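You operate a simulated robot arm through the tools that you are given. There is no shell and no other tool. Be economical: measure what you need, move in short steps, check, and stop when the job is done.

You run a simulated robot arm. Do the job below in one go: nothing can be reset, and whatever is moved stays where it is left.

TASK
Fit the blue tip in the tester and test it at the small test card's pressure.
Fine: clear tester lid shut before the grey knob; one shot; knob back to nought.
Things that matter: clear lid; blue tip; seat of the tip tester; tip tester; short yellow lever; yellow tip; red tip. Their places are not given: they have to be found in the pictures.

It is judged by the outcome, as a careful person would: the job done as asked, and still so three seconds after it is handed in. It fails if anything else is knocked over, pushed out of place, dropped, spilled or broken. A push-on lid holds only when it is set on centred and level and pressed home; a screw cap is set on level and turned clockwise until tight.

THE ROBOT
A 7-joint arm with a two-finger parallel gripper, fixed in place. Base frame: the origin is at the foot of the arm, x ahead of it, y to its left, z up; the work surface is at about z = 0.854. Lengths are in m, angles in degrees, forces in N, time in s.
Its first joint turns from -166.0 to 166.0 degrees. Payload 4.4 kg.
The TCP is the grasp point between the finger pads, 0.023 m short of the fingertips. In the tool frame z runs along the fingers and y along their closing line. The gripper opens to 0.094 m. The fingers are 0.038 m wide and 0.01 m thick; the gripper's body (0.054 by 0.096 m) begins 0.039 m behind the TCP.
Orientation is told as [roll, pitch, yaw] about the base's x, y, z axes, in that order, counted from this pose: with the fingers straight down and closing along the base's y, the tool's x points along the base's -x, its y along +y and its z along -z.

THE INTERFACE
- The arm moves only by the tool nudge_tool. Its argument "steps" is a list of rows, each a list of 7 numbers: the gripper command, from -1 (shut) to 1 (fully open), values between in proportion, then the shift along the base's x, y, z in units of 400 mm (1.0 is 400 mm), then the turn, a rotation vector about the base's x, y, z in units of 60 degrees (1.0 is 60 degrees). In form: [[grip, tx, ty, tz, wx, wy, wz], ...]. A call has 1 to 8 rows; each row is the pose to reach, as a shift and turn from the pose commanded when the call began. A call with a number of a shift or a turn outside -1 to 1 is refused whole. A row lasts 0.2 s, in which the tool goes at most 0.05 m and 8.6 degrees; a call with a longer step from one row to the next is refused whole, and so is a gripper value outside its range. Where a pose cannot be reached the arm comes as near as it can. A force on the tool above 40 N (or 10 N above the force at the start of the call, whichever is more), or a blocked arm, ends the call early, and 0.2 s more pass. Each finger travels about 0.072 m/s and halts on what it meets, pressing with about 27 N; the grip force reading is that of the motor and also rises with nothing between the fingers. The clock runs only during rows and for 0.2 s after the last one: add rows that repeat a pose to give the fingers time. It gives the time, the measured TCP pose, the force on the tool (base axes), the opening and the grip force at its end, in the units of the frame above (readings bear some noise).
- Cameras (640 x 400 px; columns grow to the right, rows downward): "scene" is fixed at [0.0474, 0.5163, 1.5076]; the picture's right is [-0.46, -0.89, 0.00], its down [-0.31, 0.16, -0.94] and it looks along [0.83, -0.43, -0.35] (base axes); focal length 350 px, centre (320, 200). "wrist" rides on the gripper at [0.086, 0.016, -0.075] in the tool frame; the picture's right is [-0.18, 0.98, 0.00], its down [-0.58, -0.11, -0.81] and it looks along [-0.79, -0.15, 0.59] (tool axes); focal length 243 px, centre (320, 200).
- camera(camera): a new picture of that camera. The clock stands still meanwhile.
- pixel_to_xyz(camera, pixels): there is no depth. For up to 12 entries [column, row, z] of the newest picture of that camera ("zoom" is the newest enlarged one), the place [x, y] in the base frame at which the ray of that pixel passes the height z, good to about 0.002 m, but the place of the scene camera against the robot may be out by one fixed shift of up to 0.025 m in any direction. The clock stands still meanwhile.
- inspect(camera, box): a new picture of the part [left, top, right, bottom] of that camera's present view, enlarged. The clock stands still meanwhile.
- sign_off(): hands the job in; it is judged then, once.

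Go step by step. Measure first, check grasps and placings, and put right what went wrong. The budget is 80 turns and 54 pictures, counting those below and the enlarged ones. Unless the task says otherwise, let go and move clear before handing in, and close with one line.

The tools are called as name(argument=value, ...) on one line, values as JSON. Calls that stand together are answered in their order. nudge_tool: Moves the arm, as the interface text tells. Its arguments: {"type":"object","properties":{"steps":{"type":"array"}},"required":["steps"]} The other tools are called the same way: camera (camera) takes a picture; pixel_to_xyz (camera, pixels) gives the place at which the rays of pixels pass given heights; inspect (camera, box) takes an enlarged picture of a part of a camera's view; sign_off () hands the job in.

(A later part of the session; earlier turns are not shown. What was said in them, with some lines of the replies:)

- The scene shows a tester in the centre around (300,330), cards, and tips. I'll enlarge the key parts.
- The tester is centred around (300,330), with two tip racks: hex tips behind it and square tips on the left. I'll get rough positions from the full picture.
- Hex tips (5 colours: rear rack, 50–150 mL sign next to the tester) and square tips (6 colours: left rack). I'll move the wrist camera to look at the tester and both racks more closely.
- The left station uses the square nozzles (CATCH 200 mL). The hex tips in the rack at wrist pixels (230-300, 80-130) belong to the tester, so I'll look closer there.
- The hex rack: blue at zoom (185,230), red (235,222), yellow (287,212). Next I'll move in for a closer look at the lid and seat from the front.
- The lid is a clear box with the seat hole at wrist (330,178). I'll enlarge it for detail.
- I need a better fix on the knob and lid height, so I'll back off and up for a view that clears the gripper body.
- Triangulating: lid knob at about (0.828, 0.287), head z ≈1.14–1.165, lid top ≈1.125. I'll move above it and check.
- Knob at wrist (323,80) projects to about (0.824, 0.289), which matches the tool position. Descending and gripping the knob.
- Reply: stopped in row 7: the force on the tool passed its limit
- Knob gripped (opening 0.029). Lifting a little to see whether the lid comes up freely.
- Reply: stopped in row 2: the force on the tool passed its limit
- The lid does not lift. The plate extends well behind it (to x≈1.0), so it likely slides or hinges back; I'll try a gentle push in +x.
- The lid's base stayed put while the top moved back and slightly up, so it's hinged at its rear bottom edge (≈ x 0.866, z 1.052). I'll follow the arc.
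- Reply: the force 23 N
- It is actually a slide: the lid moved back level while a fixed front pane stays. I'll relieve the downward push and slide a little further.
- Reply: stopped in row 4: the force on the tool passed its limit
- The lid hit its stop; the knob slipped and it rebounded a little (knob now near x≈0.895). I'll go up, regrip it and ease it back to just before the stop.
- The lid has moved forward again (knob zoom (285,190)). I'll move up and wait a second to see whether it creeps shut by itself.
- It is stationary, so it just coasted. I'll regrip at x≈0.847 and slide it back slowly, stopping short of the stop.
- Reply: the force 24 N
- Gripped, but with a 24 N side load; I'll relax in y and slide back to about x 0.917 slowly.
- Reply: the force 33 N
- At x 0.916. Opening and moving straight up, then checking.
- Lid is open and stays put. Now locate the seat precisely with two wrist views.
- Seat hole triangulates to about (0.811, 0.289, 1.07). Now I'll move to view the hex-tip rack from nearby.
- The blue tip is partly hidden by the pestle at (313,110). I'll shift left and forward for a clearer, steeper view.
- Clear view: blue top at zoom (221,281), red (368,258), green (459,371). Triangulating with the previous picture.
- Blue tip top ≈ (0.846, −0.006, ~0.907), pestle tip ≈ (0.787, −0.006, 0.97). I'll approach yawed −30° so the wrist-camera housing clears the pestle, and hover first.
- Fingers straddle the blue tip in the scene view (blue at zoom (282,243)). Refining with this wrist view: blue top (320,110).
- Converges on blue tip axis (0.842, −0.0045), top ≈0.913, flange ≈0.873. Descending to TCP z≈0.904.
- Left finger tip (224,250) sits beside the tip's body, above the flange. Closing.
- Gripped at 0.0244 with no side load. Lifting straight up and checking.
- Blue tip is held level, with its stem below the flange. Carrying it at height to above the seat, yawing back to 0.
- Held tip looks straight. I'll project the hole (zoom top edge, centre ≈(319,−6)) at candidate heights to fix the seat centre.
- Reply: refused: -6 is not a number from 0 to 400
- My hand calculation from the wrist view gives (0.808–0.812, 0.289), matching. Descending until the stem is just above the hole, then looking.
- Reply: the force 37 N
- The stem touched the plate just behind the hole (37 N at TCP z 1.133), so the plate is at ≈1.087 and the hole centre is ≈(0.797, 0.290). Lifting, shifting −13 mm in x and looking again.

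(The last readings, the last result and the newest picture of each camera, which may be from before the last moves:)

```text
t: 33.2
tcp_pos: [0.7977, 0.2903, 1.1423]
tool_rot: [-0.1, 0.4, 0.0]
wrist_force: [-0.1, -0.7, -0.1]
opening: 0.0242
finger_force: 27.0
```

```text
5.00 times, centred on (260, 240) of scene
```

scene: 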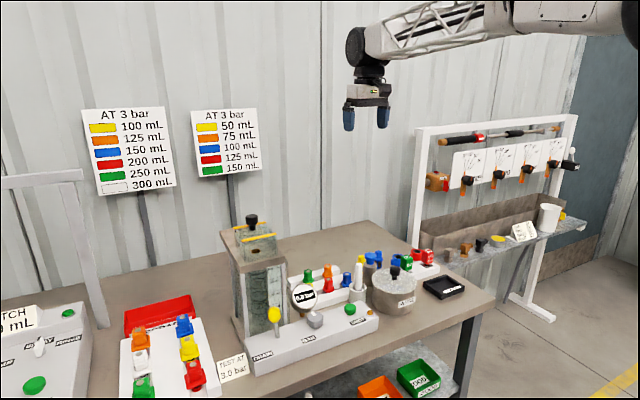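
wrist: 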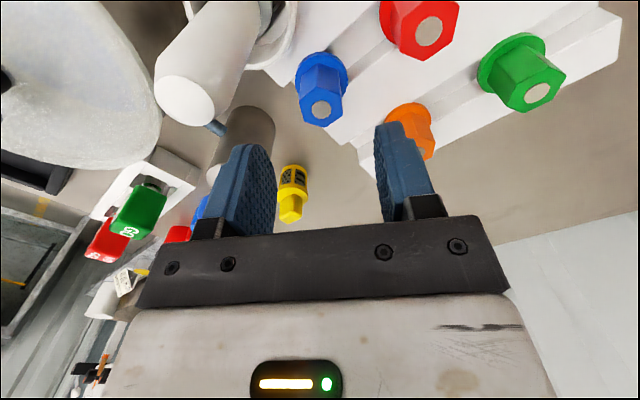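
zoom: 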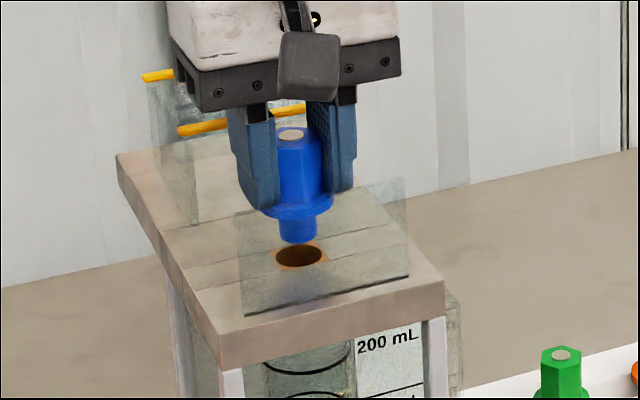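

Aligned: stem (298,238) above hole (299,256) in the scene view. Lowering gently until it seats.

nudge_tool(steps=[[-1, 0, 0, -0.015, 0, 0, 0], [-1, 0, 0, -0.03, 0, 0, 0], [-1, 0, 0, -0.04, 0, 0, 0], [-1, 0, 0, -0.05, 0, 0, 0], [-1, 0, 0, -0.06, 0, 0, 0], [-1, 0, 0, -0.068, 0, 0, 0]])

inspect(camera="scene", box=[220, 200, 300, 280])

```text
t: 34.6
tcp_pos: [0.7973, 0.2905, 1.1154]
tool_rot: [0.0, 0.5, 0.0]
wrist_force: [0.6, -0.4, 0.2]
opening: 0.0245
finger_force: 27.1
```

```text
5.00 times, centred on (260, 240) of scene
```

zoom: 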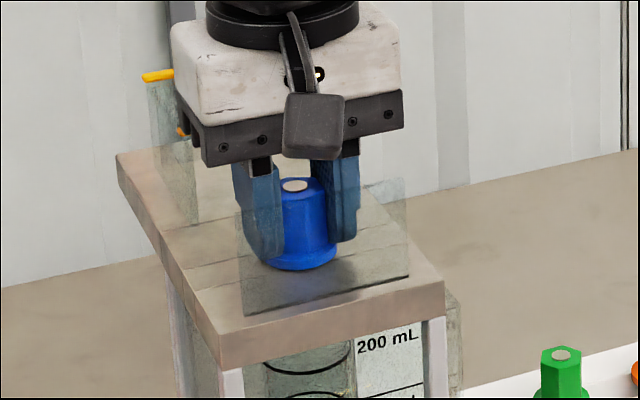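

Stem is in the hole with no contact force yet. Pressing a few mm further until the flange seats.

nudge_tool(steps=[[-1, 0, 0, -0.005, 0, 0, 0], [-1, 0, 0, -0.01, 0, 0, 0], [-1, 0, 0, -0.015, 0, 0, 0], [-1, 0, 0, -0.02, 0, 0, 0], [-1, 0, 0, -0.025, 0, 0, 0]])

```text
t: 35.5
tcp_pos: [0.798, 0.2895, 1.1125]
tool_rot: [-0.1, 0.1, 0.1]
wrist_force: [-1.3, 0.1, 1.5]
opening: 0.0244
finger_force: 27.5
stopped in row 4: the force on the tool passed its limit (the readings are from after the stop); the commanded pose is now the measured one
```

Seated (force limit reached at z 1.1125). Opening and moving straight up.

nudge_tool(steps=[[-0.2, 0, 0, 0.002, 0, 0, 0], [0.1, 0, 0, 0.003, 0, 0, 0], [0.1, 0, 0, 0.03, 0, 0, 0], [0.1, 0, 0, 0.1, 0, 0, 0], [0.1, 0, 0, 0.2, 0, 0, 0], [0.1, 0, 0, 0.3, 0, 0, 0]])

inspect(camera="scene", box=[200, 180, 300, 280])

```text
t: 36.9
tcp_pos: [0.7982, 0.291, 1.2299]
tool_rot: [0.0, 0.2, 0.1]
wrist_force: [0.0, 0.7, -0.1]
opening: 0.0515
finger_force: 0.1
```

```text
4.00 times, centred on (250, 230) of scene
```

zoom: 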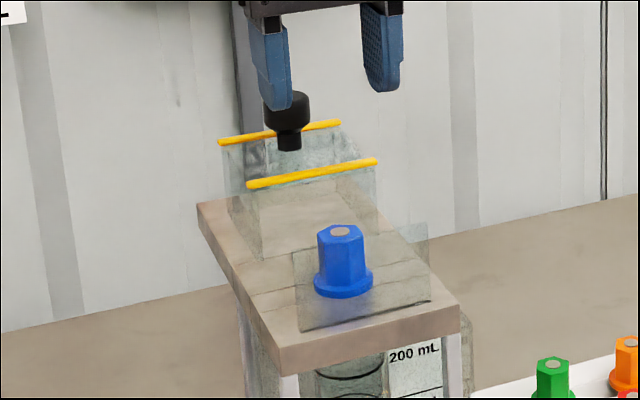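

Blue tip stands seated and upright; lid still open. Regripping the lid knob to close it.

nudge_tool(steps=[[0.1, 0.11, -0.003, 0, 0, 0, 0], [0.1, 0.22, -0.003, 0, 0, 0, 0], [0.1, 0.295, -0.003, 0, 0, 0, 0], [0.1, 0.295, -0.003, -0.08, 0, 0, 0], [0.1, 0.295, -0.003, -0.17, 0, 0, 0], [-0.5, 0.295, -0.003, -0.17, 0, 0, 0], [-1, 0.295, -0.003, -0.17, 0, 0, 0], [-1, 0.295, -0.003, -0.17, 0, 0, 0]])

nudge_tool(steps=[[-1, -0.02, 0, 0, 0, 0, 0], [-1, -0.055, 0, 0, 0, 0, 0], [-1, -0.09, 0, 0, 0, 0, 0], [-1, -0.125, 0, 0, 0, 0, 0], [-1, -0.16, 0, 0, 0, 0, 0], [-1, -0.19, 0, 0, 0, 0, 0], [-1, -0.21, 0, 0, 0, 0, 0], [-1, -0.22, 0, 0, 0, 0, 0]])

```text
t: 38.7
tcp_pos: [0.9161, 0.2906, 1.1634]
tool_rot: [0.0, 0.1, 0.2]
wrist_force: [1.0, 31.1, -5.8]
opening: 0.0297
finger_force: 45.1
```

```text
t: 39.3
tcp_pos: [0.899, 0.2903, 1.1632]
tool_rot: [0.1, 0.2, 0.0]
wrist_force: [-0.6, 11.5, -1.0]
opening: 0.0296
finger_force: 45.2
stopped in row 2: the force on the tool passed its limit (the readings are from after the stop); the commanded pose is now the measured one
```

The call stopped on the side load; commanded pose has reset. Continuing to close slowly.

nudge_tool(steps=[[-1, -0.03, 0, 0, 0, 0, 0], [-1, -0.06, 0, 0, 0, 0, 0], [-1, -0.09, 0, 0, 0, 0, 0], [-1, -0.12, 0, 0, 0, 0, 0], [-1, -0.145, 0, 0, 0, 0, 0], [-1, -0.165, 0, 0, 0, 0, 0], [-1, -0.178, 0, 0, 0, 0, 0], [-1, -0.183, 0, 0, 0, 0, 0]])

```text
t: 41.1
tcp_pos: [0.8263, 0.2896, 1.1642]
tool_rot: [-0.1, 0.0, 0.1]
wrist_force: [22.1, 31.5, -6.1]
opening: 0.0297
finger_force: 44.9
```

Lid hit its closed stop (22 N in x at 0.826, same as the start). Releasing and checking.

nudge_tool(steps=[[-1, 0.0, -0.003, 0, 0, 0, 0], [-0.2, 0, -0.003, 0, 0, 0, 0], [0.1, 0, -0.003, 0, 0, 0, 0], [0.1, 0, -0.003, 0.05, 0, 0, 0], [0.1, -0.05, -0.003, 0.15, 0, 0, 0], [0.1, -0.15, -0.003, 0.2, 0, 0, 0], [0.1, -0.26, -0.003, 0.2, 0, 0, 0]])

inspect(camera="scene", box=[220, 200, 380, 360])

```text
t: 41.5
tcp_pos: [0.8265, 0.2902, 1.1635]
tool_rot: [0.1, 0.0, 0.1]
wrist_force: [11.0, 14.2, -5.4]
opening: 0.0297
finger_force: 44.9
stopped in row 1: the force on the tool passed its limit (the readings are from after the stop); the commanded pose is now the measured one
```

```text
2.50 times, centred on (300, 280) of scene
```

zoom: 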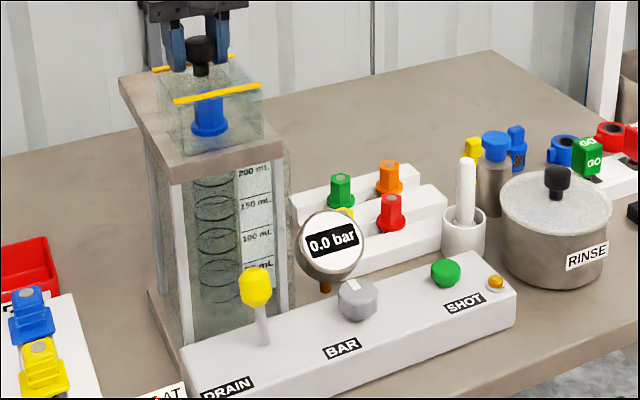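

Lid is shut over the blue tip and the gauge reads 0.0. Releasing the lid knob, rising, and backing off.

nudge_tool(steps=[[-0.2, 0, 0, 0, 0, 0, 0], [0.1, 0, 0, 0, 0, 0, 0], [0.2, 0, 0, 0.03, 0, 0, 0], [0.3, 0, 0, 0.12, 0, 0, 0], [0.3, -0.05, -0.02, 0.19, 0, 0, 0], [0.3, -0.16, -0.06, 0.19, 0, 0, 0], [0.3, -0.27, -0.1, 0.19, 0, 0, 0], [0.3, -0.37, -0.14, 0.19, 0, 0, 0]])

```text
t: 43.3
tcp_pos: [0.6773, 0.2335, 1.2398]
tool_rot: [0.0, 0.3, 0.1]
wrist_force: [-0.1, -0.4, -0.7]
opening: 0.0613
finger_force: 0.1
```

Now moving above the BAR knob (≈(0.699, 0.178)), tool tilted 20° back and yawed +45° so the body clears the gauge while turning.

nudge_tool(steps=[[0.3, 0.01, -0.03, -0.06, 0.02, -0.05, 0.115], [0.3, 0.02, -0.06, -0.14, 0.042, -0.1, 0.235], [0.3, 0.03, -0.09, -0.23, 0.064, -0.153, 0.36], [0.3, 0.04, -0.12, -0.32, 0.085, -0.205, 0.482], [0.3, 0.045, -0.139, -0.42, 0.106, -0.257, 0.603], [0.3, 0.045, -0.139, -0.52, 0.128, -0.309, 0.725], [0.3, 0.045, -0.139, -0.6, 0.131, -0.316, 0.742], [0.3, 0.045, -0.139, -0.6, 0.131, -0.316, 0.742]])

inspect(camera="scene", box=[240, 220, 380, 360])

camera(camera="wrist")

```text
t: 45.1
tcp_pos: [0.6954, 0.1772, 1.0009]
tool_rot: [0.0, -20.0, 45.1]
wrist_force: [-0.2, 0.1, -0.7]
opening: 0.0613
finger_force: 0.0
```

```text
2.86 times, centred on (310, 290) of scene
```

zoom: 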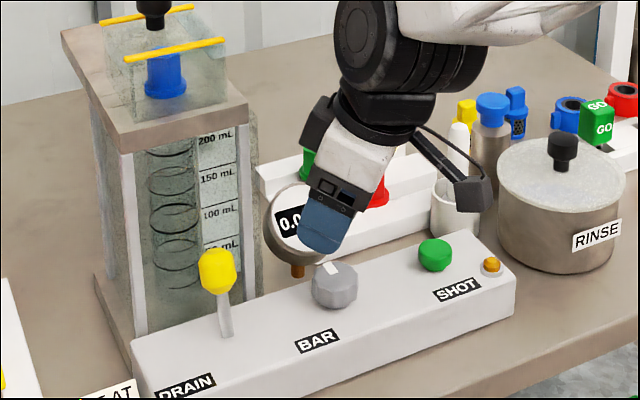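

```text
8 pictures are left
```

wrist: 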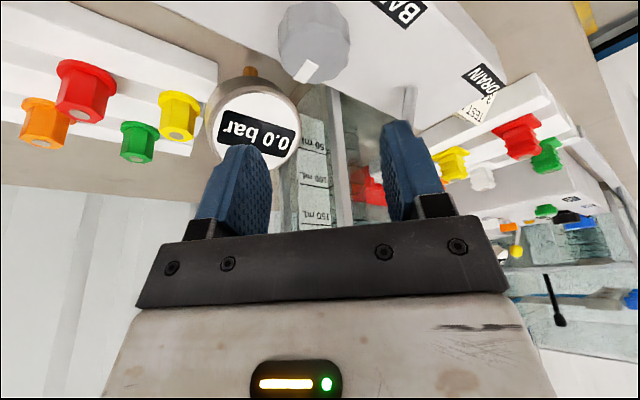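

The fingers are over the knob (wrist knob top ≈(318,48)); refining its position.

pixel_to_xyz(camera="wrist", pixels=[[318, 48, 0.9], [318, 48, 0.91], [318, 48, 0.92], [252, 135, 0.955], [410, 90, 0.95]])

```text
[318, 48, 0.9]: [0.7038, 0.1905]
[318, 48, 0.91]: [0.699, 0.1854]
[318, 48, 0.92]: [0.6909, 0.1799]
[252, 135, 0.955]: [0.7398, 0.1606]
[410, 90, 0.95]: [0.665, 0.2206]
```

Knob ≈ (0.697, 0.181, 0.915). Descending and gripping gently.

nudge_tool(steps=[[0.3, 0.005, 0.008, -0.06, 0, 0, 0], [0.3, 0.005, 0.008, -0.12, 0, 0, 0], [0.3, 0.005, 0.008, -0.17, 0, 0, 0], [0.3, 0.005, 0.008, -0.193, 0, 0, 0], [0, 0.005, 0.008, -0.193, 0, 0, 0], [-0.2, 0.005, 0.008, -0.193, 0, 0, 0], [-0.3, 0.005, 0.008, -0.193, 0, 0, 0], [-0.3, 0.005, 0.008, -0.193, 0, 0, 0]])

```text
t: 45.9
tcp_pos: [0.6974, 0.1803, 0.9368]
tool_rot: [-0.2, -20.3, 45.0]
wrist_force: [-20.5, -9.8, 17.4]
opening: 0.0579
finger_force: 0.1
stopped in row 4: the force on the tool passed its limit (the readings are from after the stop); the commanded pose is now the measured one
```

Contact at z 0.937 with a push-back from the gauge side. I'll back up a little and check where the gauge and its stem are (pixels from the last wrist picture).

nudge_tool(steps=[[0.3, -0.01, -0.005, 0.04, 0, 0, 0], [0.3, -0.02, -0.005, 0.1, 0, 0, 0]])

pixel_to_xyz(camera="wrist", pixels=[[250, 72, 0.9], [250, 72, 0.92], [207, 122, 0.95], [250, 80, 0.92], [250, 80, 0.94], [280, 90, 0.93], [305, 130, 0.95], [285, 165, 0.98]])

```text
t: 46.5
tcp_pos: [0.6911, 0.179, 0.9752]
tool_rot: [-0.2, -20.2, 45.1]
wrist_force: [-0.2, -0.4, -1.4]
opening: 0.0612
finger_force: 0.1
```

```text
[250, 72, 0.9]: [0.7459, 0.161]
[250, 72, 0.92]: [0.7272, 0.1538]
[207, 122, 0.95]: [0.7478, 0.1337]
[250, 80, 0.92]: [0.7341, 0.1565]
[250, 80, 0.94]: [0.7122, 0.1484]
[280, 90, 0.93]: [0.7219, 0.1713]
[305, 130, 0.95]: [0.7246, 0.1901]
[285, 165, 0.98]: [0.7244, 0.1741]
```

Gauge centre is ≈(0.762, 0.172, 0.935), so tilting pushed a fingertip into it. With the tool vertical and a smaller opening everything clears; re-approaching that way.

nudge_tool(steps=[[0.2, 0.005, 0.002, 0.03, -0.08, 0.08, 0], [0.106, 0.01, 0.004, 0.03, -0.16, 0.16, 0], [0.106, 0.015, 0.005, 0.03, -0.2357, 0.2357, 0], [0.106, 0.015, 0.005, -0.04, -0.2357, 0.2357, 0], [0.106, 0.015, 0.005, -0.08, -0.2357, 0.2357, 0], [0.106, 0.015, 0.005, -0.11, -0.2357, 0.2357, 0], [0.106, 0.015, 0.005, -0.13, -0.2357, 0.2357, 0], [0.106, 0.015, 0.005, -0.145, -0.2357, 0.2357, 0]])

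inspect(camera="scene", box=[250, 240, 370, 360])

```text
t: 48.3
tcp_pos: [0.6972, 0.1802, 0.9176]
tool_rot: [-0.1, -0.3, 45.1]
wrist_force: [-3.9, -4.3, 9.0]
opening: 0.0523
finger_force: 0.1
```

```text
3.33 times, centred on (310, 300) of scene
```

zoom: 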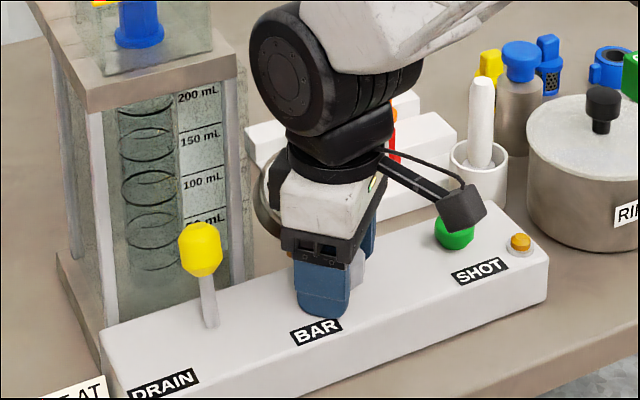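

The knob is between the two fingers, tips just touching the console. Raising 2 mm and closing.

nudge_tool(steps=[[0.106, 0, 0, 0.005, 0, 0, 0], [-0.1, 0, 0, 0.006, 0, 0, 0], [-0.3, 0, 0, 0.006, 0, 0, 0], [-1, 0, 0, 0.006, 0, 0, 0], [-1, 0, 0, 0.006, 0, 0, 0]])

```text
t: 49.5
tcp_pos: [0.6962, 0.182, 0.92]
tool_rot: [-0.1, -0.2, 45.1]
wrist_force: [-20.2, 23.4, 1.2]
opening: 0.0401
finger_force: 44.8
```

Gripped at 0.040. Relieving the side load and turning 40° clockwise, then reading the gauge.

nudge_tool(steps=[[-1, -0.005, 0.006, 0, 0, 0, 0], [-1, -0.005, 0.006, 0, 0, 0, -0.1], [-1, -0.005, 0.006, 0, 0, 0, -0.22], [-1, -0.005, 0.006, 0, 0, 0, -0.34], [-1, -0.005, 0.006, 0, 0, 0, -0.46], [-1, -0.005, 0.006, 0, 0, 0, -0.57], [-1, -0.005, 0.006, 0, 0, 0, -0.667], [-1, -0.005, 0.006, 0, 0, 0, -0.667]])

inspect(camera="scene", box=[260, 250, 370, 340])

```text
t: 50.2
tcp_pos: [0.6963, 0.1795, 0.9196]
tool_rot: [-0.2, -0.3, 38.2]
wrist_force: [13.5, -10.3, -3.3]
opening: 0.0396
finger_force: 45.0
stopped in row 3: the force on the tool passed its limit (the readings are from after the stop); the commanded pose is now the measured one
```

```text
4.44 times, centred on (315, 295) of scene
```

zoom: 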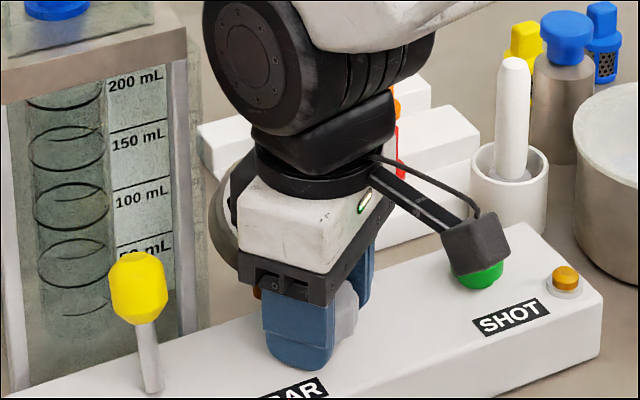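

Turning has started (yaw 38°), stopped by side-load. Continuing in smaller increments with the pose reset.

nudge_tool(steps=[[-1, 0, 0, 0, 0, 0, -0.06], [-1, 0, 0, 0, 0, 0, -0.13], [-1, 0, 0, 0, 0, 0, -0.2], [-1, 0, 0, 0, 0, 0, -0.27], [-1, 0, 0, 0, 0, 0, -0.34], [-1, 0, 0, 0, 0, 0, -0.41], [-1, 0, 0, 0, 0, 0, -0.48], [-1, 0, 0, 0, 0, 0, -0.48]])

```text
t: 51.4
tcp_pos: [0.6959, 0.1811, 0.92]
tool_rot: [-0.3, -0.3, 20.1]
wrist_force: [10.6, -9.0, -4.4]
opening: 0.0394
finger_force: 45.2
stopped in row 5: the force on the tool passed its limit (the readings are from after the stop); the commanded pose is now the measured one
```

Now at 20°. Continuing with a slight relief shift.

nudge_tool(steps=[[-1, 0.002, -0.002, 0, 0, 0, -0.06], [-1, 0.002, -0.002, 0, 0, 0, -0.13], [-1, 0.002, -0.002, 0, 0, 0, -0.2], [-1, 0.002, -0.002, 0, 0, 0, -0.27], [-1, 0.002, -0.002, 0, 0, 0, -0.34], [-1, 0.002, -0.002, 0, 0, 0, -0.34]])

```text
t: 52.8
tcp_pos: [0.6964, 0.1803, 0.9202]
tool_rot: [-0.2, -0.3, -0.4]
wrist_force: [-7.3, -1.6, 1.6]
opening: 0.0395
finger_force: 45.1
```

Smooth now, yaw 0 (45° turned). Continuing to −45°, for 90° total, before reading the gauge.

nudge_tool(steps=[[-1, 0, 0, 0, 0, 0, -0.1], [-1, 0, 0, 0, 0, 0, -0.2], [-1, 0, 0, 0, 0, 0, -0.3], [-1, 0, 0, 0, 0, 0, -0.4], [-1, 0, 0, 0, 0, 0, -0.5], [-1, 0, 0, 0, 0, 0, -0.6], [-1, 0, 0, 0, 0, 0, -0.7], [-1, 0, 0, 0, 0, 0, -0.75]])

```text
t: 54.4
tcp_pos: [0.6961, 0.1781, 0.9207]
tool_rot: [-0.2, -0.2, -41.8]
wrist_force: [-5.0, -11.3, 2.4]
opening: 0.0397
finger_force: 45.4
stopped in row 8: the force on the tool passed its limit (the readings are from after the stop); the commanded pose is now the measured one
```

87° turned. Releasing and moving up and aside to read the gauge.

nudge_tool(steps=[[-0.3, 0, 0, 0, 0, 0, 0], [0.106, 0, 0, 0, 0, 0, 0], [0.106, 0, 0, 0.03, 0, 0, 0], [0.106, 0, 0, 0.13, 0, 0, 0], [0.106, 0, -0.05, 0.22, 0, 0, 0], [0.106, 0, -0.15, 0.26, 0, 0, 0], [0.106, 0, -0.2, 0.26, 0, 0, 0]])

inspect(camera="scene", box=[250, 250, 370, 340])

```text
t: 56.0
tcp_pos: [0.6978, 0.1002, 1.0231]
tool_rot: [-0.4, -0.3, -41.7]
wrist_force: [0.0, -0.7, -0.8]
opening: 0.0521
finger_force: 0.2
```

```text
4.44 times, centred on (310, 295) of scene
```

zoom: 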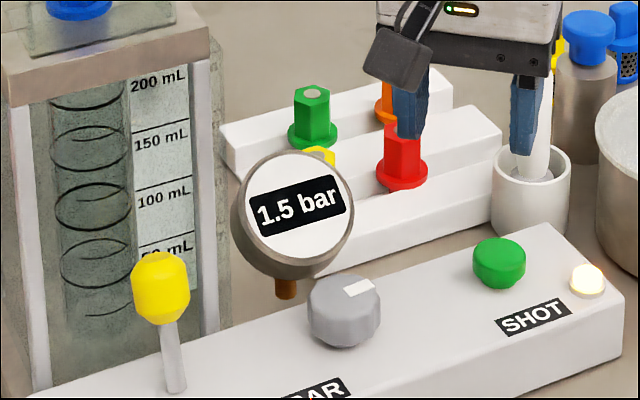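

Gauge reads 1.5 bar after ~87°, so an identical stroke should give 3.0 bar. Going back to +45° above the knob.

nudge_tool(steps=[[0.106, 0, 0.03, 0, 0, 0, 0.1225], [0.106, 0, 0.06, 0, 0, 0, 0.245], [0.106, 0, 0.09, 0, 0, 0, 0.3675], [0.106, 0, 0.12, 0, 0, 0, 0.49], [0.106, 0, 0.15, 0, 0, 0, 0.6125], [0.106, -0.002, 0.18, 0, 0, 0, 0.735], [0.106, -0.002, 0.199, 0, 0, 0, 0.8575], [0.106, -0.002, 0.199, 0, 0, 0, 0.98]])

nudge_tool(steps=[[0.106, 0, 0, 0, 0, 0, 0.12], [0.106, 0, 0, 0, 0, 0, 0.24], [0.106, 0, 0, 0, 0, 0, 0.36], [0.106, 0, 0, 0, 0, 0, 0.467], [0.106, 0, 0, -0.09, 0, 0, 0.467], [0.106, 0, 0, -0.16, 0, 0, 0.467], [0.106, 0, 0, -0.22, 0, 0, 0.467], [0.106, 0, 0, -0.256, 0, 0, 0.467]])

```text
t: 57.8
tcp_pos: [0.696, 0.1797, 1.024]
tool_rot: [-0.2, -0.3, 17.2]
wrist_force: [-0.9, 0.1, 0.7]
opening: 0.0519
finger_force: 0.2
```

```text
t: 59.6
tcp_pos: [0.6959, 0.1791, 0.9217]
tool_rot: [-0.3, -0.2, 45.1]
wrist_force: [-1.0, 0.0, 0.1]
opening: 0.0519
finger_force: 0.0
```

In place with no contact. Closing on the knob.

nudge_tool(steps=[[-0.05, -0.002, 0.004, -0.003, 0, 0, 0], [-0.2, -0.002, 0.004, -0.003, 0, 0, 0], [-0.5, -0.002, 0.004, -0.003, 0, 0, 0], [-1, -0.002, 0.004, -0.003, 0, 0, 0], [-1, -0.002, 0.004, -0.003, 0, 0, 0]])

```text
t: 60.8
tcp_pos: [0.6951, 0.1797, 0.9204]
tool_rot: [-0.3, -0.3, 45.0]
wrist_force: [14.9, -13.7, -1.1]
opening: 0.0401
finger_force: 44.7
```

Turning clockwise in slow steps with a small relief shift.

nudge_tool(steps=[[-1, 0.002, -0.002, 0, 0, 0, -0.05], [-1, 0.002, -0.002, 0, 0, 0, -0.13], [-1, 0.002, -0.002, 0, 0, 0, -0.21], [-1, 0.002, -0.002, 0, 0, 0, -0.29], [-1, 0.002, -0.002, 0, 0, 0, -0.37], [-1, 0.002, -0.002, 0, 0, 0, -0.45], [-1, 0.002, -0.002, 0, 0, 0, -0.53], [-1, 0.002, -0.002, 0, 0, 0, -0.61]])

nudge_tool(steps=[[-1, 0, 0, 0, 0, 0, 0]])

```text
t: 62.6
tcp_pos: [0.6953, 0.1812, 0.9207]
tool_rot: [-0.3, -0.4, 8.4]
wrist_force: [-22.8, 26.4, 18.1]
opening: 0.04
finger_force: 45.3
```

```text
t: 63.0
tcp_pos: [0.6953, 0.1797, 0.9203]
tool_rot: [-0.3, -0.4, 8.5]
wrist_force: [-22.3, 30.4, 18.4]
opening: 0.0397
finger_force: 45.0
```

At 8.4°. Continuing to −41.8° with relief of the side and vertical load.

nudge_tool(steps=[[-1, -0.002, 0.003, 0.002, 0, 0, -0.05], [-1, -0.002, 0.003, 0.003, 0, 0, -0.16], [-1, -0.002, 0.003, 0.003, 0, 0, -0.28], [-1, -0.002, 0.003, 0.003, 0, 0, -0.4], [-1, -0.002, 0.003, 0.003, 0, 0, -0.52], [-1, -0.002, 0.003, 0.003, 0, 0, -0.64], [-1, -0.002, 0.003, 0.003, 0, 0, -0.75], [-1, -0.002, 0.003, 0.003, 0, 0, -0.837]])

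```text
t: 64.8
tcp_pos: [0.6956, 0.1809, 0.9214]
tool_rot: [-0.3, -0.3, -41.9]
wrist_force: [19.7, -22.1, -17.5]
opening: 0.0396
finger_force: 44.5
```

At −41.9°. Releasing straight and reading the gauge again.

nudge_tool(steps=[[-0.3, 0, 0, 0, 0, 0, 0], [0.106, 0, 0, 0, 0, 0, 0], [0.106, 0, 0, 0.03, 0, 0, 0], [0.106, 0, 0, 0.13, 0, 0, 0], [0.106, 0, -0.05, 0.22, 0, 0, 0], [0.106, 0, -0.15, 0.26, 0, 0, 0], [0.106, 0, -0.2, 0.26, 0, 0, 0]])

inspect(camera="scene", box=[250, 250, 370, 340])

```text
t: 66.4
tcp_pos: [0.6952, 0.1, 1.0251]
tool_rot: [-0.3, -0.4, -41.8]
wrist_force: [-0.8, 0.0, 0.4]
opening: 0.0521
finger_force: 0.1
```

```text
4.44 times, centred on (310, 295) of scene
```

zoom: 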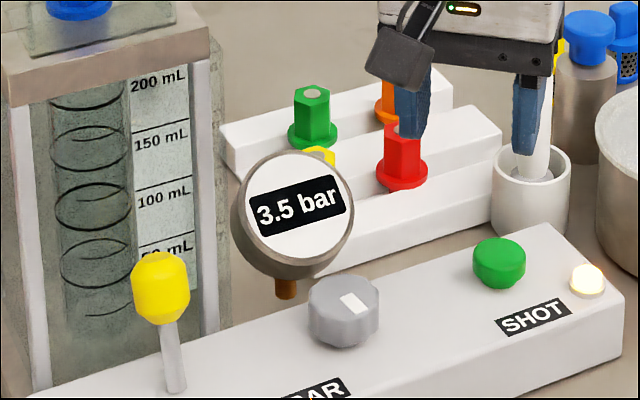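

3.5 bar: the knob steps in 0.5 bar clicks at about 25° each (≈50°/bar). I'll go back, grip at the same yaw and turn 25° counter-clockwise.

nudge_tool(steps=[[0.106, 0, 0.08, 0, 0, 0, 0], [0.106, 0.002, 0.16, 0, 0, 0, 0], [0.106, 0.002, 0.2, 0, 0, 0, 0], [0.106, 0.002, 0.2, -0.08, 0, 0, 0], [0.106, 0.002, 0.2, -0.16, 0, 0, 0], [0.106, 0.002, 0.2, -0.22, 0, 0, 0], [0.106, 0.002, 0.2, -0.26, 0, 0, 0], [0.106, 0.002, 0.2, -0.26, 0, 0, 0]])

nudge_tool(steps=[[-0.05, 0, 0, 0, 0, 0, 0], [-0.2, 0, 0, 0, 0, 0, 0], [-0.5, 0, 0, 0, 0, 0, 0], [-1, 0, 0, 0, 0, 0, 0], [-1, 0, 0, 0, 0, 0, 0]])

```text
t: 68.2
tcp_pos: [0.6951, 0.1808, 0.9218]
tool_rot: [-0.3, -0.4, -41.8]
wrist_force: [0.1, -0.3, 0.4]
opening: 0.0522
finger_force: 0.1
```

```text
t: 69.4
tcp_pos: [0.6943, 0.1791, 0.9204]
tool_rot: [-0.3, -0.2, -41.8]
wrist_force: [-20.8, -23.2, 8.4]
opening: 0.0397
finger_force: 45.1
```

Gripped. Turning +25°.

nudge_tool(steps=[[-1, -0.003, -0.003, 0, 0, 0, 0.03], [-1, -0.003, -0.003, 0, 0, 0, 0.1], [-1, -0.003, -0.003, 0, 0, 0, 0.18], [-1, -0.003, -0.003, 0, 0, 0, 0.26], [-1, -0.003, -0.003, 0, 0, 0, 0.34], [-1, -0.003, -0.003, 0, 0, 0, 0.417], [-1, -0.003, -0.003, 0, 0, 0, 0.417]])

```text
t: 71.0
tcp_pos: [0.6941, 0.18, 0.9213]
tool_rot: [-0.3, -0.3, -16.6]
wrist_force: [18.7, 21.4, -22.7]
opening: 0.0396
finger_force: 45.6
```

Turned to −16.6°. Releasing and reading.

nudge_tool(steps=[[-0.3, 0, 0, 0, 0, 0, 0], [0.106, 0, 0, 0, 0, 0, 0], [0.106, 0, 0, 0.03, 0, 0, 0], [0.106, 0, 0, 0.13, 0, 0, 0], [0.106, 0, -0.05, 0.22, 0, 0, 0], [0.106, 0, -0.15, 0.26, 0, 0, 0], [0.106, 0, -0.2, 0.26, 0, 0, 0]])

inspect(camera="scene", box=[250, 250, 370, 340])

```text
t: 72.6
tcp_pos: [0.6938, 0.1003, 1.0266]
tool_rot: [-0.3, -0.3, -16.8]
wrist_force: [0.5, 0.4, 0.1]
opening: 0.0521
finger_force: 0.0
```

```text
4.44 times, centred on (310, 295) of scene
```

zoom: 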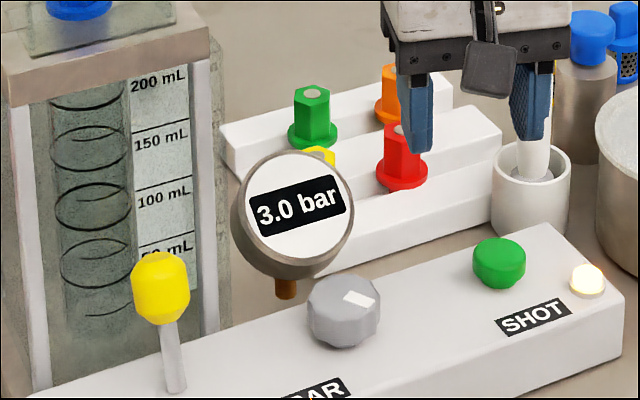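

Gauge reads 3.0 bar. Now locating the SHOT button (zoom (499,248)) relative to the known knob centre (zoom (343,295)).

pixel_to_xyz(camera="zoom", pixels=[[343, 295, 0.915], [499, 252, 0.905], [499, 252, 0.915], [499, 252, 0.91], [588, 275, 0.9]])

```text
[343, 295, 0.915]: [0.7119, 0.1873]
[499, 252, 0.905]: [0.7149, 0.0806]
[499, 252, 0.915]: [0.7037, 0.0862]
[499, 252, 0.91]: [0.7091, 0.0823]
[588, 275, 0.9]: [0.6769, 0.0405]
```

Button ≈ (0.692, 0.077, 0.908). Closing the fingers and hovering above it.

nudge_tool(steps=[[-0.3, -0.004, -0.03, 0, 0, 0, 0.1], [-1, -0.004, -0.058, 0, 0, 0, 0.2], [-1, -0.004, -0.058, 0, 0, 0, 0.28], [-1, -0.004, -0.058, -0.08, 0, 0, 0.28], [-1, -0.004, -0.058, -0.15, 0, 0, 0.28], [-1, -0.004, -0.058, -0.18, 0, 0, 0.28], [-1, -0.004, -0.058, -0.18, 0, 0, 0.28]])

```text
t: 74.2
tcp_pos: [0.6935, 0.0764, 0.9537]
tool_rot: [-0.3, -0.4, 0.0]
wrist_force: [0.3, -0.4, -0.6]
opening: 0.0
finger_force: 26.9
```

Pressing straight down once in one slow stroke.

nudge_tool(steps=[[-1, 0, 0, -0.03, 0, 0, 0], [-1, 0, 0, -0.045, 0, 0, 0], [-1, 0, 0, -0.055, 0, 0, 0], [-1, 0, 0, -0.064, 0, 0, 0], [-1, 0, 0, -0.072, 0, 0, 0], [-1, 0, 0, -0.08, 0, 0, 0], [-1, 0, 0, -0.087, 0, 0, 0]])

```text
t: 75.4
tcp_pos: [0.6955, 0.0761, 0.9307]
tool_rot: [-0.2, -0.7, 0.1]
wrist_force: [0.2, 1.4, 18.9]
opening: 0.0
finger_force: 26.9
stopped in row 5: the force on the tool passed its limit (the readings are from after the stop); the commanded pose is now the measured one
```

The press reached over 40 N at z 0.931. Lifting away and looking at the result.

nudge_tool(steps=[[-1, 0, 0, 0.04, 0, 0, 0], [-1, 0, 0, 0.12, 0, 0, 0], [-1, 0, 0, 0.22, 0, 0, 0], [-1, 0, 0, 0.24, 0, 0, 0], [-1, 0, 0, 0.24, 0, 0, 0]])

inspect(camera="scene", box=[220, 220, 380, 340])

```text
t: 76.6
tcp_pos: [0.6936, 0.0758, 1.0236]
tool_rot: [-0.3, -0.5, 0.1]
wrist_force: [-0.3, -0.2, 0.0]
opening: 0.0001
finger_force: 26.7
```

```text
3.33 times, centred on (300, 280) of scene
```

zoom: 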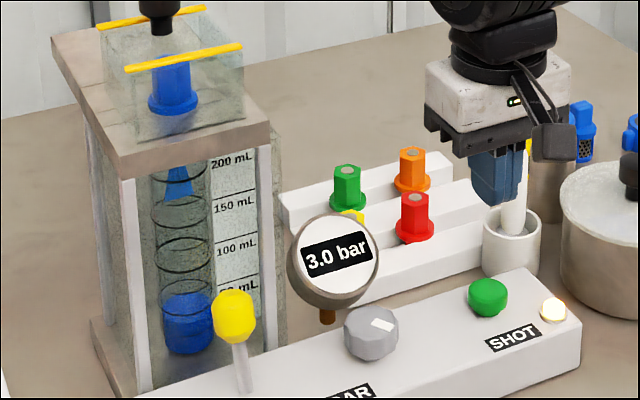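

The shot is running (blue jet, level rising toward 100 mL). I'll wait while moving above the knob at yaw −42°, not touching it until it has finished.

nudge_tool(steps=[[-1, 0, 0, 0, 0, 0, -0.1], [-0.5, 0, 0, 0, 0, 0, -0.2], [0.106, 0, 0, 0, 0, 0, -0.3], [0.106, 0, 0.05, 0, 0, 0, -0.4], [0.106, 0, 0.11, 0, 0, 0, -0.5], [0.106, 0.002, 0.17, 0, 0, 0, -0.6], [0.106, 0.004, 0.22, 0, 0, 0, -0.7], [0.106, 0.004, 0.262, 0, 0, 0, -0.7]])

nudge_tool(steps=[[0.106, 0, 0, 0, 0, 0, 0], [0.106, 0, 0, 0, 0, 0, 0], [0.106, 0, 0, 0, 0, 0, 0], [0.106, 0, 0, 0, 0, 0, 0], [0.106, 0, 0, 0, 0, 0, 0], [0.106, 0, 0, 0, 0, 0, 0], [0.106, 0, 0, 0, 0, 0, 0], [0.106, 0, 0, 0, 0, 0, 0]])

nudge_tool(steps=[[0.106, 0, 0, 0, 0, 0, 0], [0.106, 0, 0, 0, 0, 0, 0], [0.106, 0, 0, 0, 0, 0, 0], [0.106, 0, 0, 0, 0, 0, 0], [0.106, 0, 0, 0, 0, 0, 0], [0.106, 0, 0, 0, 0, 0, 0], [0.106, 0, 0, 0, 0, 0, 0], [0.106, 0, 0, 0, 0, 0, 0]])

```text
t: 78.4
tcp_pos: [0.6948, 0.1803, 1.0237]
tool_rot: [-0.4, -0.5, -42.1]
wrist_force: [0.7, -0.2, 0.5]
opening: 0.0518
finger_force: 0.0
```

```text
t: 80.2
tcp_pos: [0.6956, 0.1802, 1.0245]
tool_rot: [-0.3, -0.4, -41.9]
wrist_force: [-0.5, -0.3, -0.2]
opening: 0.0521
finger_force: 0.0
```

```text
t: 82.0
tcp_pos: [0.6951, 0.1807, 1.024]
tool_rot: [-0.3, -0.5, -41.9]
wrist_force: [0.6, 0.2, -0.2]
opening: 0.0519
finger_force: 0.1
```

About 7 s since the press; the shot should be over. Descending onto the knob and gripping.

nudge_tool(steps=[[0.106, 0, 0, 0, 0, 0, 0], [0.106, 0, 0, 0, 0, 0, 0], [0.106, 0, -0.001, -0.08, 0, 0, 0], [0.106, 0, -0.001, -0.16, 0, 0, 0], [0.106, 0, -0.002, -0.22, 0, 0, 0], [0.106, -0.002, -0.003, -0.257, 0, 0, 0], [0.106, -0.002, -0.003, -0.257, 0, 0, 0]])

nudge_tool(steps=[[-0.05, 0, 0, 0, 0, 0, 0], [-0.2, 0, 0, 0, 0, 0, 0], [-0.5, 0, 0, 0, 0, 0, 0], [-1, 0, 0, 0, 0, 0, 0], [-1, 0, 0, 0, 0, 0, 0]])

```text
t: 83.6
tcp_pos: [0.6943, 0.1794, 0.9211]
tool_rot: [-0.2, -0.6, -41.8]
wrist_force: [0.1, 0.2, -0.7]
opening: 0.0521
finger_force: 0.1
```

```text
t: 84.8
tcp_pos: [0.6948, 0.1813, 0.9217]
tool_rot: [-0.2, -0.4, -41.9]
wrist_force: [16.2, 17.9, -8.9]
opening: 0.0397
finger_force: 44.5
```

Gripped. Turning counter-clockwise in two halves.

nudge_tool(steps=[[-1, 0.002, 0.002, 0, 0, 0, 0.04], [-1, 0.002, 0.002, 0, 0, 0, 0.12], [-1, 0.002, 0.002, 0, 0, 0, 0.21], [-1, 0.002, 0.002, 0, 0, 0, 0.3], [-1, 0.002, 0.002, 0, 0, 0, 0.39], [-1, 0.002, 0.002, 0, 0, 0, 0.48], [-1, 0.002, 0.002, 0, 0, 0, 0.57], [-1, 0.002, 0.002, 0, 0, 0, 0.66]])

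```text
t: 86.1
tcp_pos: [0.6946, 0.179, 0.9211]
tool_rot: [-0.3, -0.5, -17.3]
wrist_force: [-7.6, -8.1, 5.4]
opening: 0.0399
finger_force: 45.4
stopped in row 6: the force on the tool passed its limit (the readings are from after the stop); the commanded pose is now the measured one
```

At −17°. Continuing.

nudge_tool(steps=[[-1, 0, 0, 0, 0, 0, 0.05], [-1, 0, 0, 0, 0, 0, 0.13], [-1, 0, 0, 0, 0, 0, 0.22], [-1, 0, 0, 0, 0, 0, 0.31], [-1, 0, 0, 0, 0, 0, 0.4], [-1, 0, 0, 0, 0, 0, 0.49], [-1, 0, 0, 0, 0, 0, 0.58], [-1, 0, 0, 0, 0, 0, 0.67]])

```text
t: 87.9
tcp_pos: [0.6949, 0.1793, 0.9215]
tool_rot: [-0.2, -0.5, 23.2]
wrist_force: [-23.1, -13.9, 13.8]
opening: 0.0397
finger_force: 45.1
```

nudge_tool(steps=[[-1, -0.002, -0.002, 0.001, 0, 0, 0.05], [-1, -0.002, -0.002, 0.001, 0, 0, 0.13], [-1, -0.002, -0.002, 0.001, 0, 0, 0.21], [-1, -0.002, -0.002, 0.001, 0, 0, 0.29], [-1, -0.002, -0.002, 0.001, 0, 0, 0.365], [-1, -0.002, -0.002, 0.001, 0, 0, 0.365]])

```text
t: 89.3
tcp_pos: [0.6948, 0.1797, 0.9214]
tool_rot: [-0.3, -0.5, 45.0]
wrist_force: [17.9, 15.6, -8.9]
opening: 0.0396
finger_force: 44.3
```

86° back. Releasing, lifting slightly, and re-indexing to −42°.

nudge_tool(steps=[[-0.3, 0, 0, 0, 0, 0, 0], [0.106, 0, 0, 0, 0, 0, 0], [0.106, 0, 0, 0.05, 0, 0, 0], [0.106, 0, 0, 0.15, 0, 0, -0.14], [0.106, 0, 0, 0.2, 0, 0, -0.28], [0.106, 0, 0, 0.2, 0, 0, -0.42], [0.106, 0, 0, 0.2, 0, 0, -0.56], [0.106, 0, 0, 0.2, 0, 0, -0.7]])

nudge_tool(steps=[[0.106, 0, 0, 0, 0, 0, -0.14], [0.106, 0, 0, 0, 0, 0, -0.28], [0.106, 0, 0, 0, 0, 0, -0.42], [0.106, 0, 0, 0, 0, 0, -0.56], [0.106, 0, 0, 0, 0, 0, -0.75], [0.106, 0, 0, -0.1, 0, 0, -0.75], [0.106, 0, 0, -0.17, 0, 0, -0.75], [0.106, 0, 0, -0.2, 0, 0, -0.75]])

```text
t: 91.1
tcp_pos: [0.6935, 0.1796, 1.002]
tool_rot: [-0.4, -0.4, 2.7]
wrist_force: [-0.8, 0.0, 0.1]
opening: 0.0521
finger_force: 0.1
```

```text
refused: row 5 steps farther than a row can; nothing moved
```

nudge_tool(steps=[[0.106, 0.002, 0, 0, 0, 0, -0.14], [0.106, 0.003, 0, 0, 0, 0, -0.28], [0.106, 0.003, 0, 0, 0, 0, -0.42], [0.106, 0.003, 0, -0.04, 0, 0, -0.56], [0.106, 0.003, 0, -0.08, 0, 0, -0.7], [0.106, 0.003, 0, -0.14, 0, 0, -0.75], [0.106, 0.003, 0, -0.18, 0, 0, -0.75], [0.106, 0.003, 0, -0.2, 0, 0, -0.75]])

nudge_tool(steps=[[-0.05, 0, 0, 0, 0, 0, 0], [-0.2, 0, 0, 0, 0, 0, 0], [-0.5, 0, 0, 0, 0, 0, 0], [-1, 0, 0, 0, 0, 0, 0], [-1, 0, 0, 0, 0, 0, 0]])

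nudge_tool(steps=[[-1, 0.001, 0.001, 0, 0, 0, 0.05], [-1, 0.001, 0.001, 0, 0, 0, 0.14], [-1, 0.001, 0.001, 0, 0, 0, 0.23], [-1, 0.001, 0.001, 0, 0, 0, 0.32], [-1, 0.001, 0.001, 0, 0, 0, 0.41], [-1, 0.001, 0.001, 0, 0, 0, 0.5], [-1, 0.001, 0.001, 0, 0, 0, 0.6], [-1, 0.001, 0.001, 0, 0, 0, 0.7]])

```text
t: 92.9
tcp_pos: [0.6944, 0.1802, 0.9212]
tool_rot: [-0.3, -0.4, -42.1]
wrist_force: [0.1, 0.2, 1.1]
opening: 0.0518
finger_force: 0.0
```

```text
t: 94.1
tcp_pos: [0.6955, 0.1793, 0.9222]
tool_rot: [-0.2, -0.4, -41.9]
wrist_force: [5.6, 6.8, -4.1]
opening: 0.0399
finger_force: 45.4
```

```text
t: 95.9
tcp_pos: [0.6963, 0.1806, 0.9213]
tool_rot: [-0.4, -0.4, 0.2]
wrist_force: [-11.0, 11.0, 2.6]
opening: 0.0396
finger_force: 45.1
```

At 0°; turning another ~32° toward the zero stop.

nudge_tool(steps=[[-1, 0, 0, 0, 0, 0, 0.08], [-1, 0, 0, 0, 0, 0, 0.17], [-1, 0, 0, 0, 0, 0, 0.26], [-1, 0, 0, 0, 0, 0, 0.35], [-1, 0, 0, 0, 0, 0, 0.44], [-1, 0, 0, 0, 0, 0, 0.54]])

nudge_tool(steps=[[-0.3, 0, 0, 0, 0, 0, 0], [0.106, 0, 0, 0, 0, 0, 0], [0.106, 0, 0, 0.03, 0, 0, 0], [0.106, 0, 0, 0.13, 0, 0, 0], [0.106, 0, -0.05, 0.22, 0, 0, 0], [0.106, 0, -0.15, 0.26, 0, 0, 0], [0.106, 0, -0.2, 0.28, 0, 0, 0]])

inspect(camera="scene", box=[220, 220, 380, 340])

```text
t: 97.3
tcp_pos: [0.6954, 0.1804, 0.9214]
tool_rot: [-0.3, -0.5, 32.5]
wrist_force: [-7.4, 35.3, -1.9]
opening: 0.04
finger_force: 45.2
```

```text
t: 98.9
tcp_pos: [0.6954, 0.0998, 1.0333]
tool_rot: [-0.2, -0.3, 32.4]
wrist_force: [0.2, 0.1, -0.6]
opening: 0.0523
finger_force: 0.1
```

```text
3.33 times, centred on (300, 280) of scene
```

zoom: 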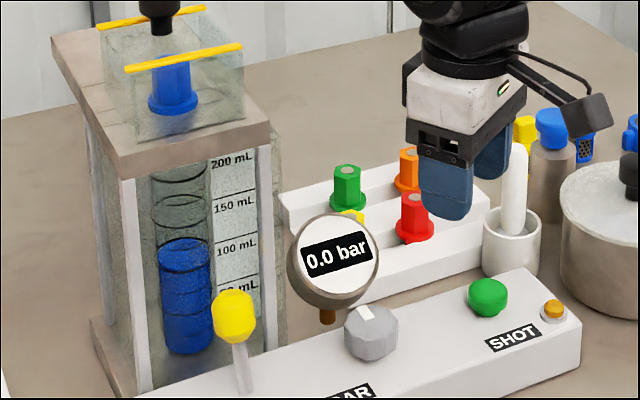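

The gauge reads 0.0 bar, the pointer is back at nought, and the lamp is off. The tube holds about 100 mL, as expected for blue, and the lid is still shut. I'll rise clear and hand in.

nudge_tool(steps=[[0.106, 0, 0, 0.1, 0, 0, 0], [0.106, 0, 0, 0.2, 0, 0, 0], [0.106, 0, 0, 0.3, 0, 0, 0]])

sign_off()

```text
t: 99.7
tcp_pos: [0.6973, 0.0989, 1.1544]
tool_rot: [-0.3, -0.3, 32.3]
wrist_force: [0.2, 0.2, 0.3]
opening: 0.0516
finger_force: 0.1
```

```text
The job is handed in.
```

The blue tip is in the tester with the lid shut; it had one shot at 3.0 bar, which gave about 100 mL, and the knob is back at 0.0 bar.
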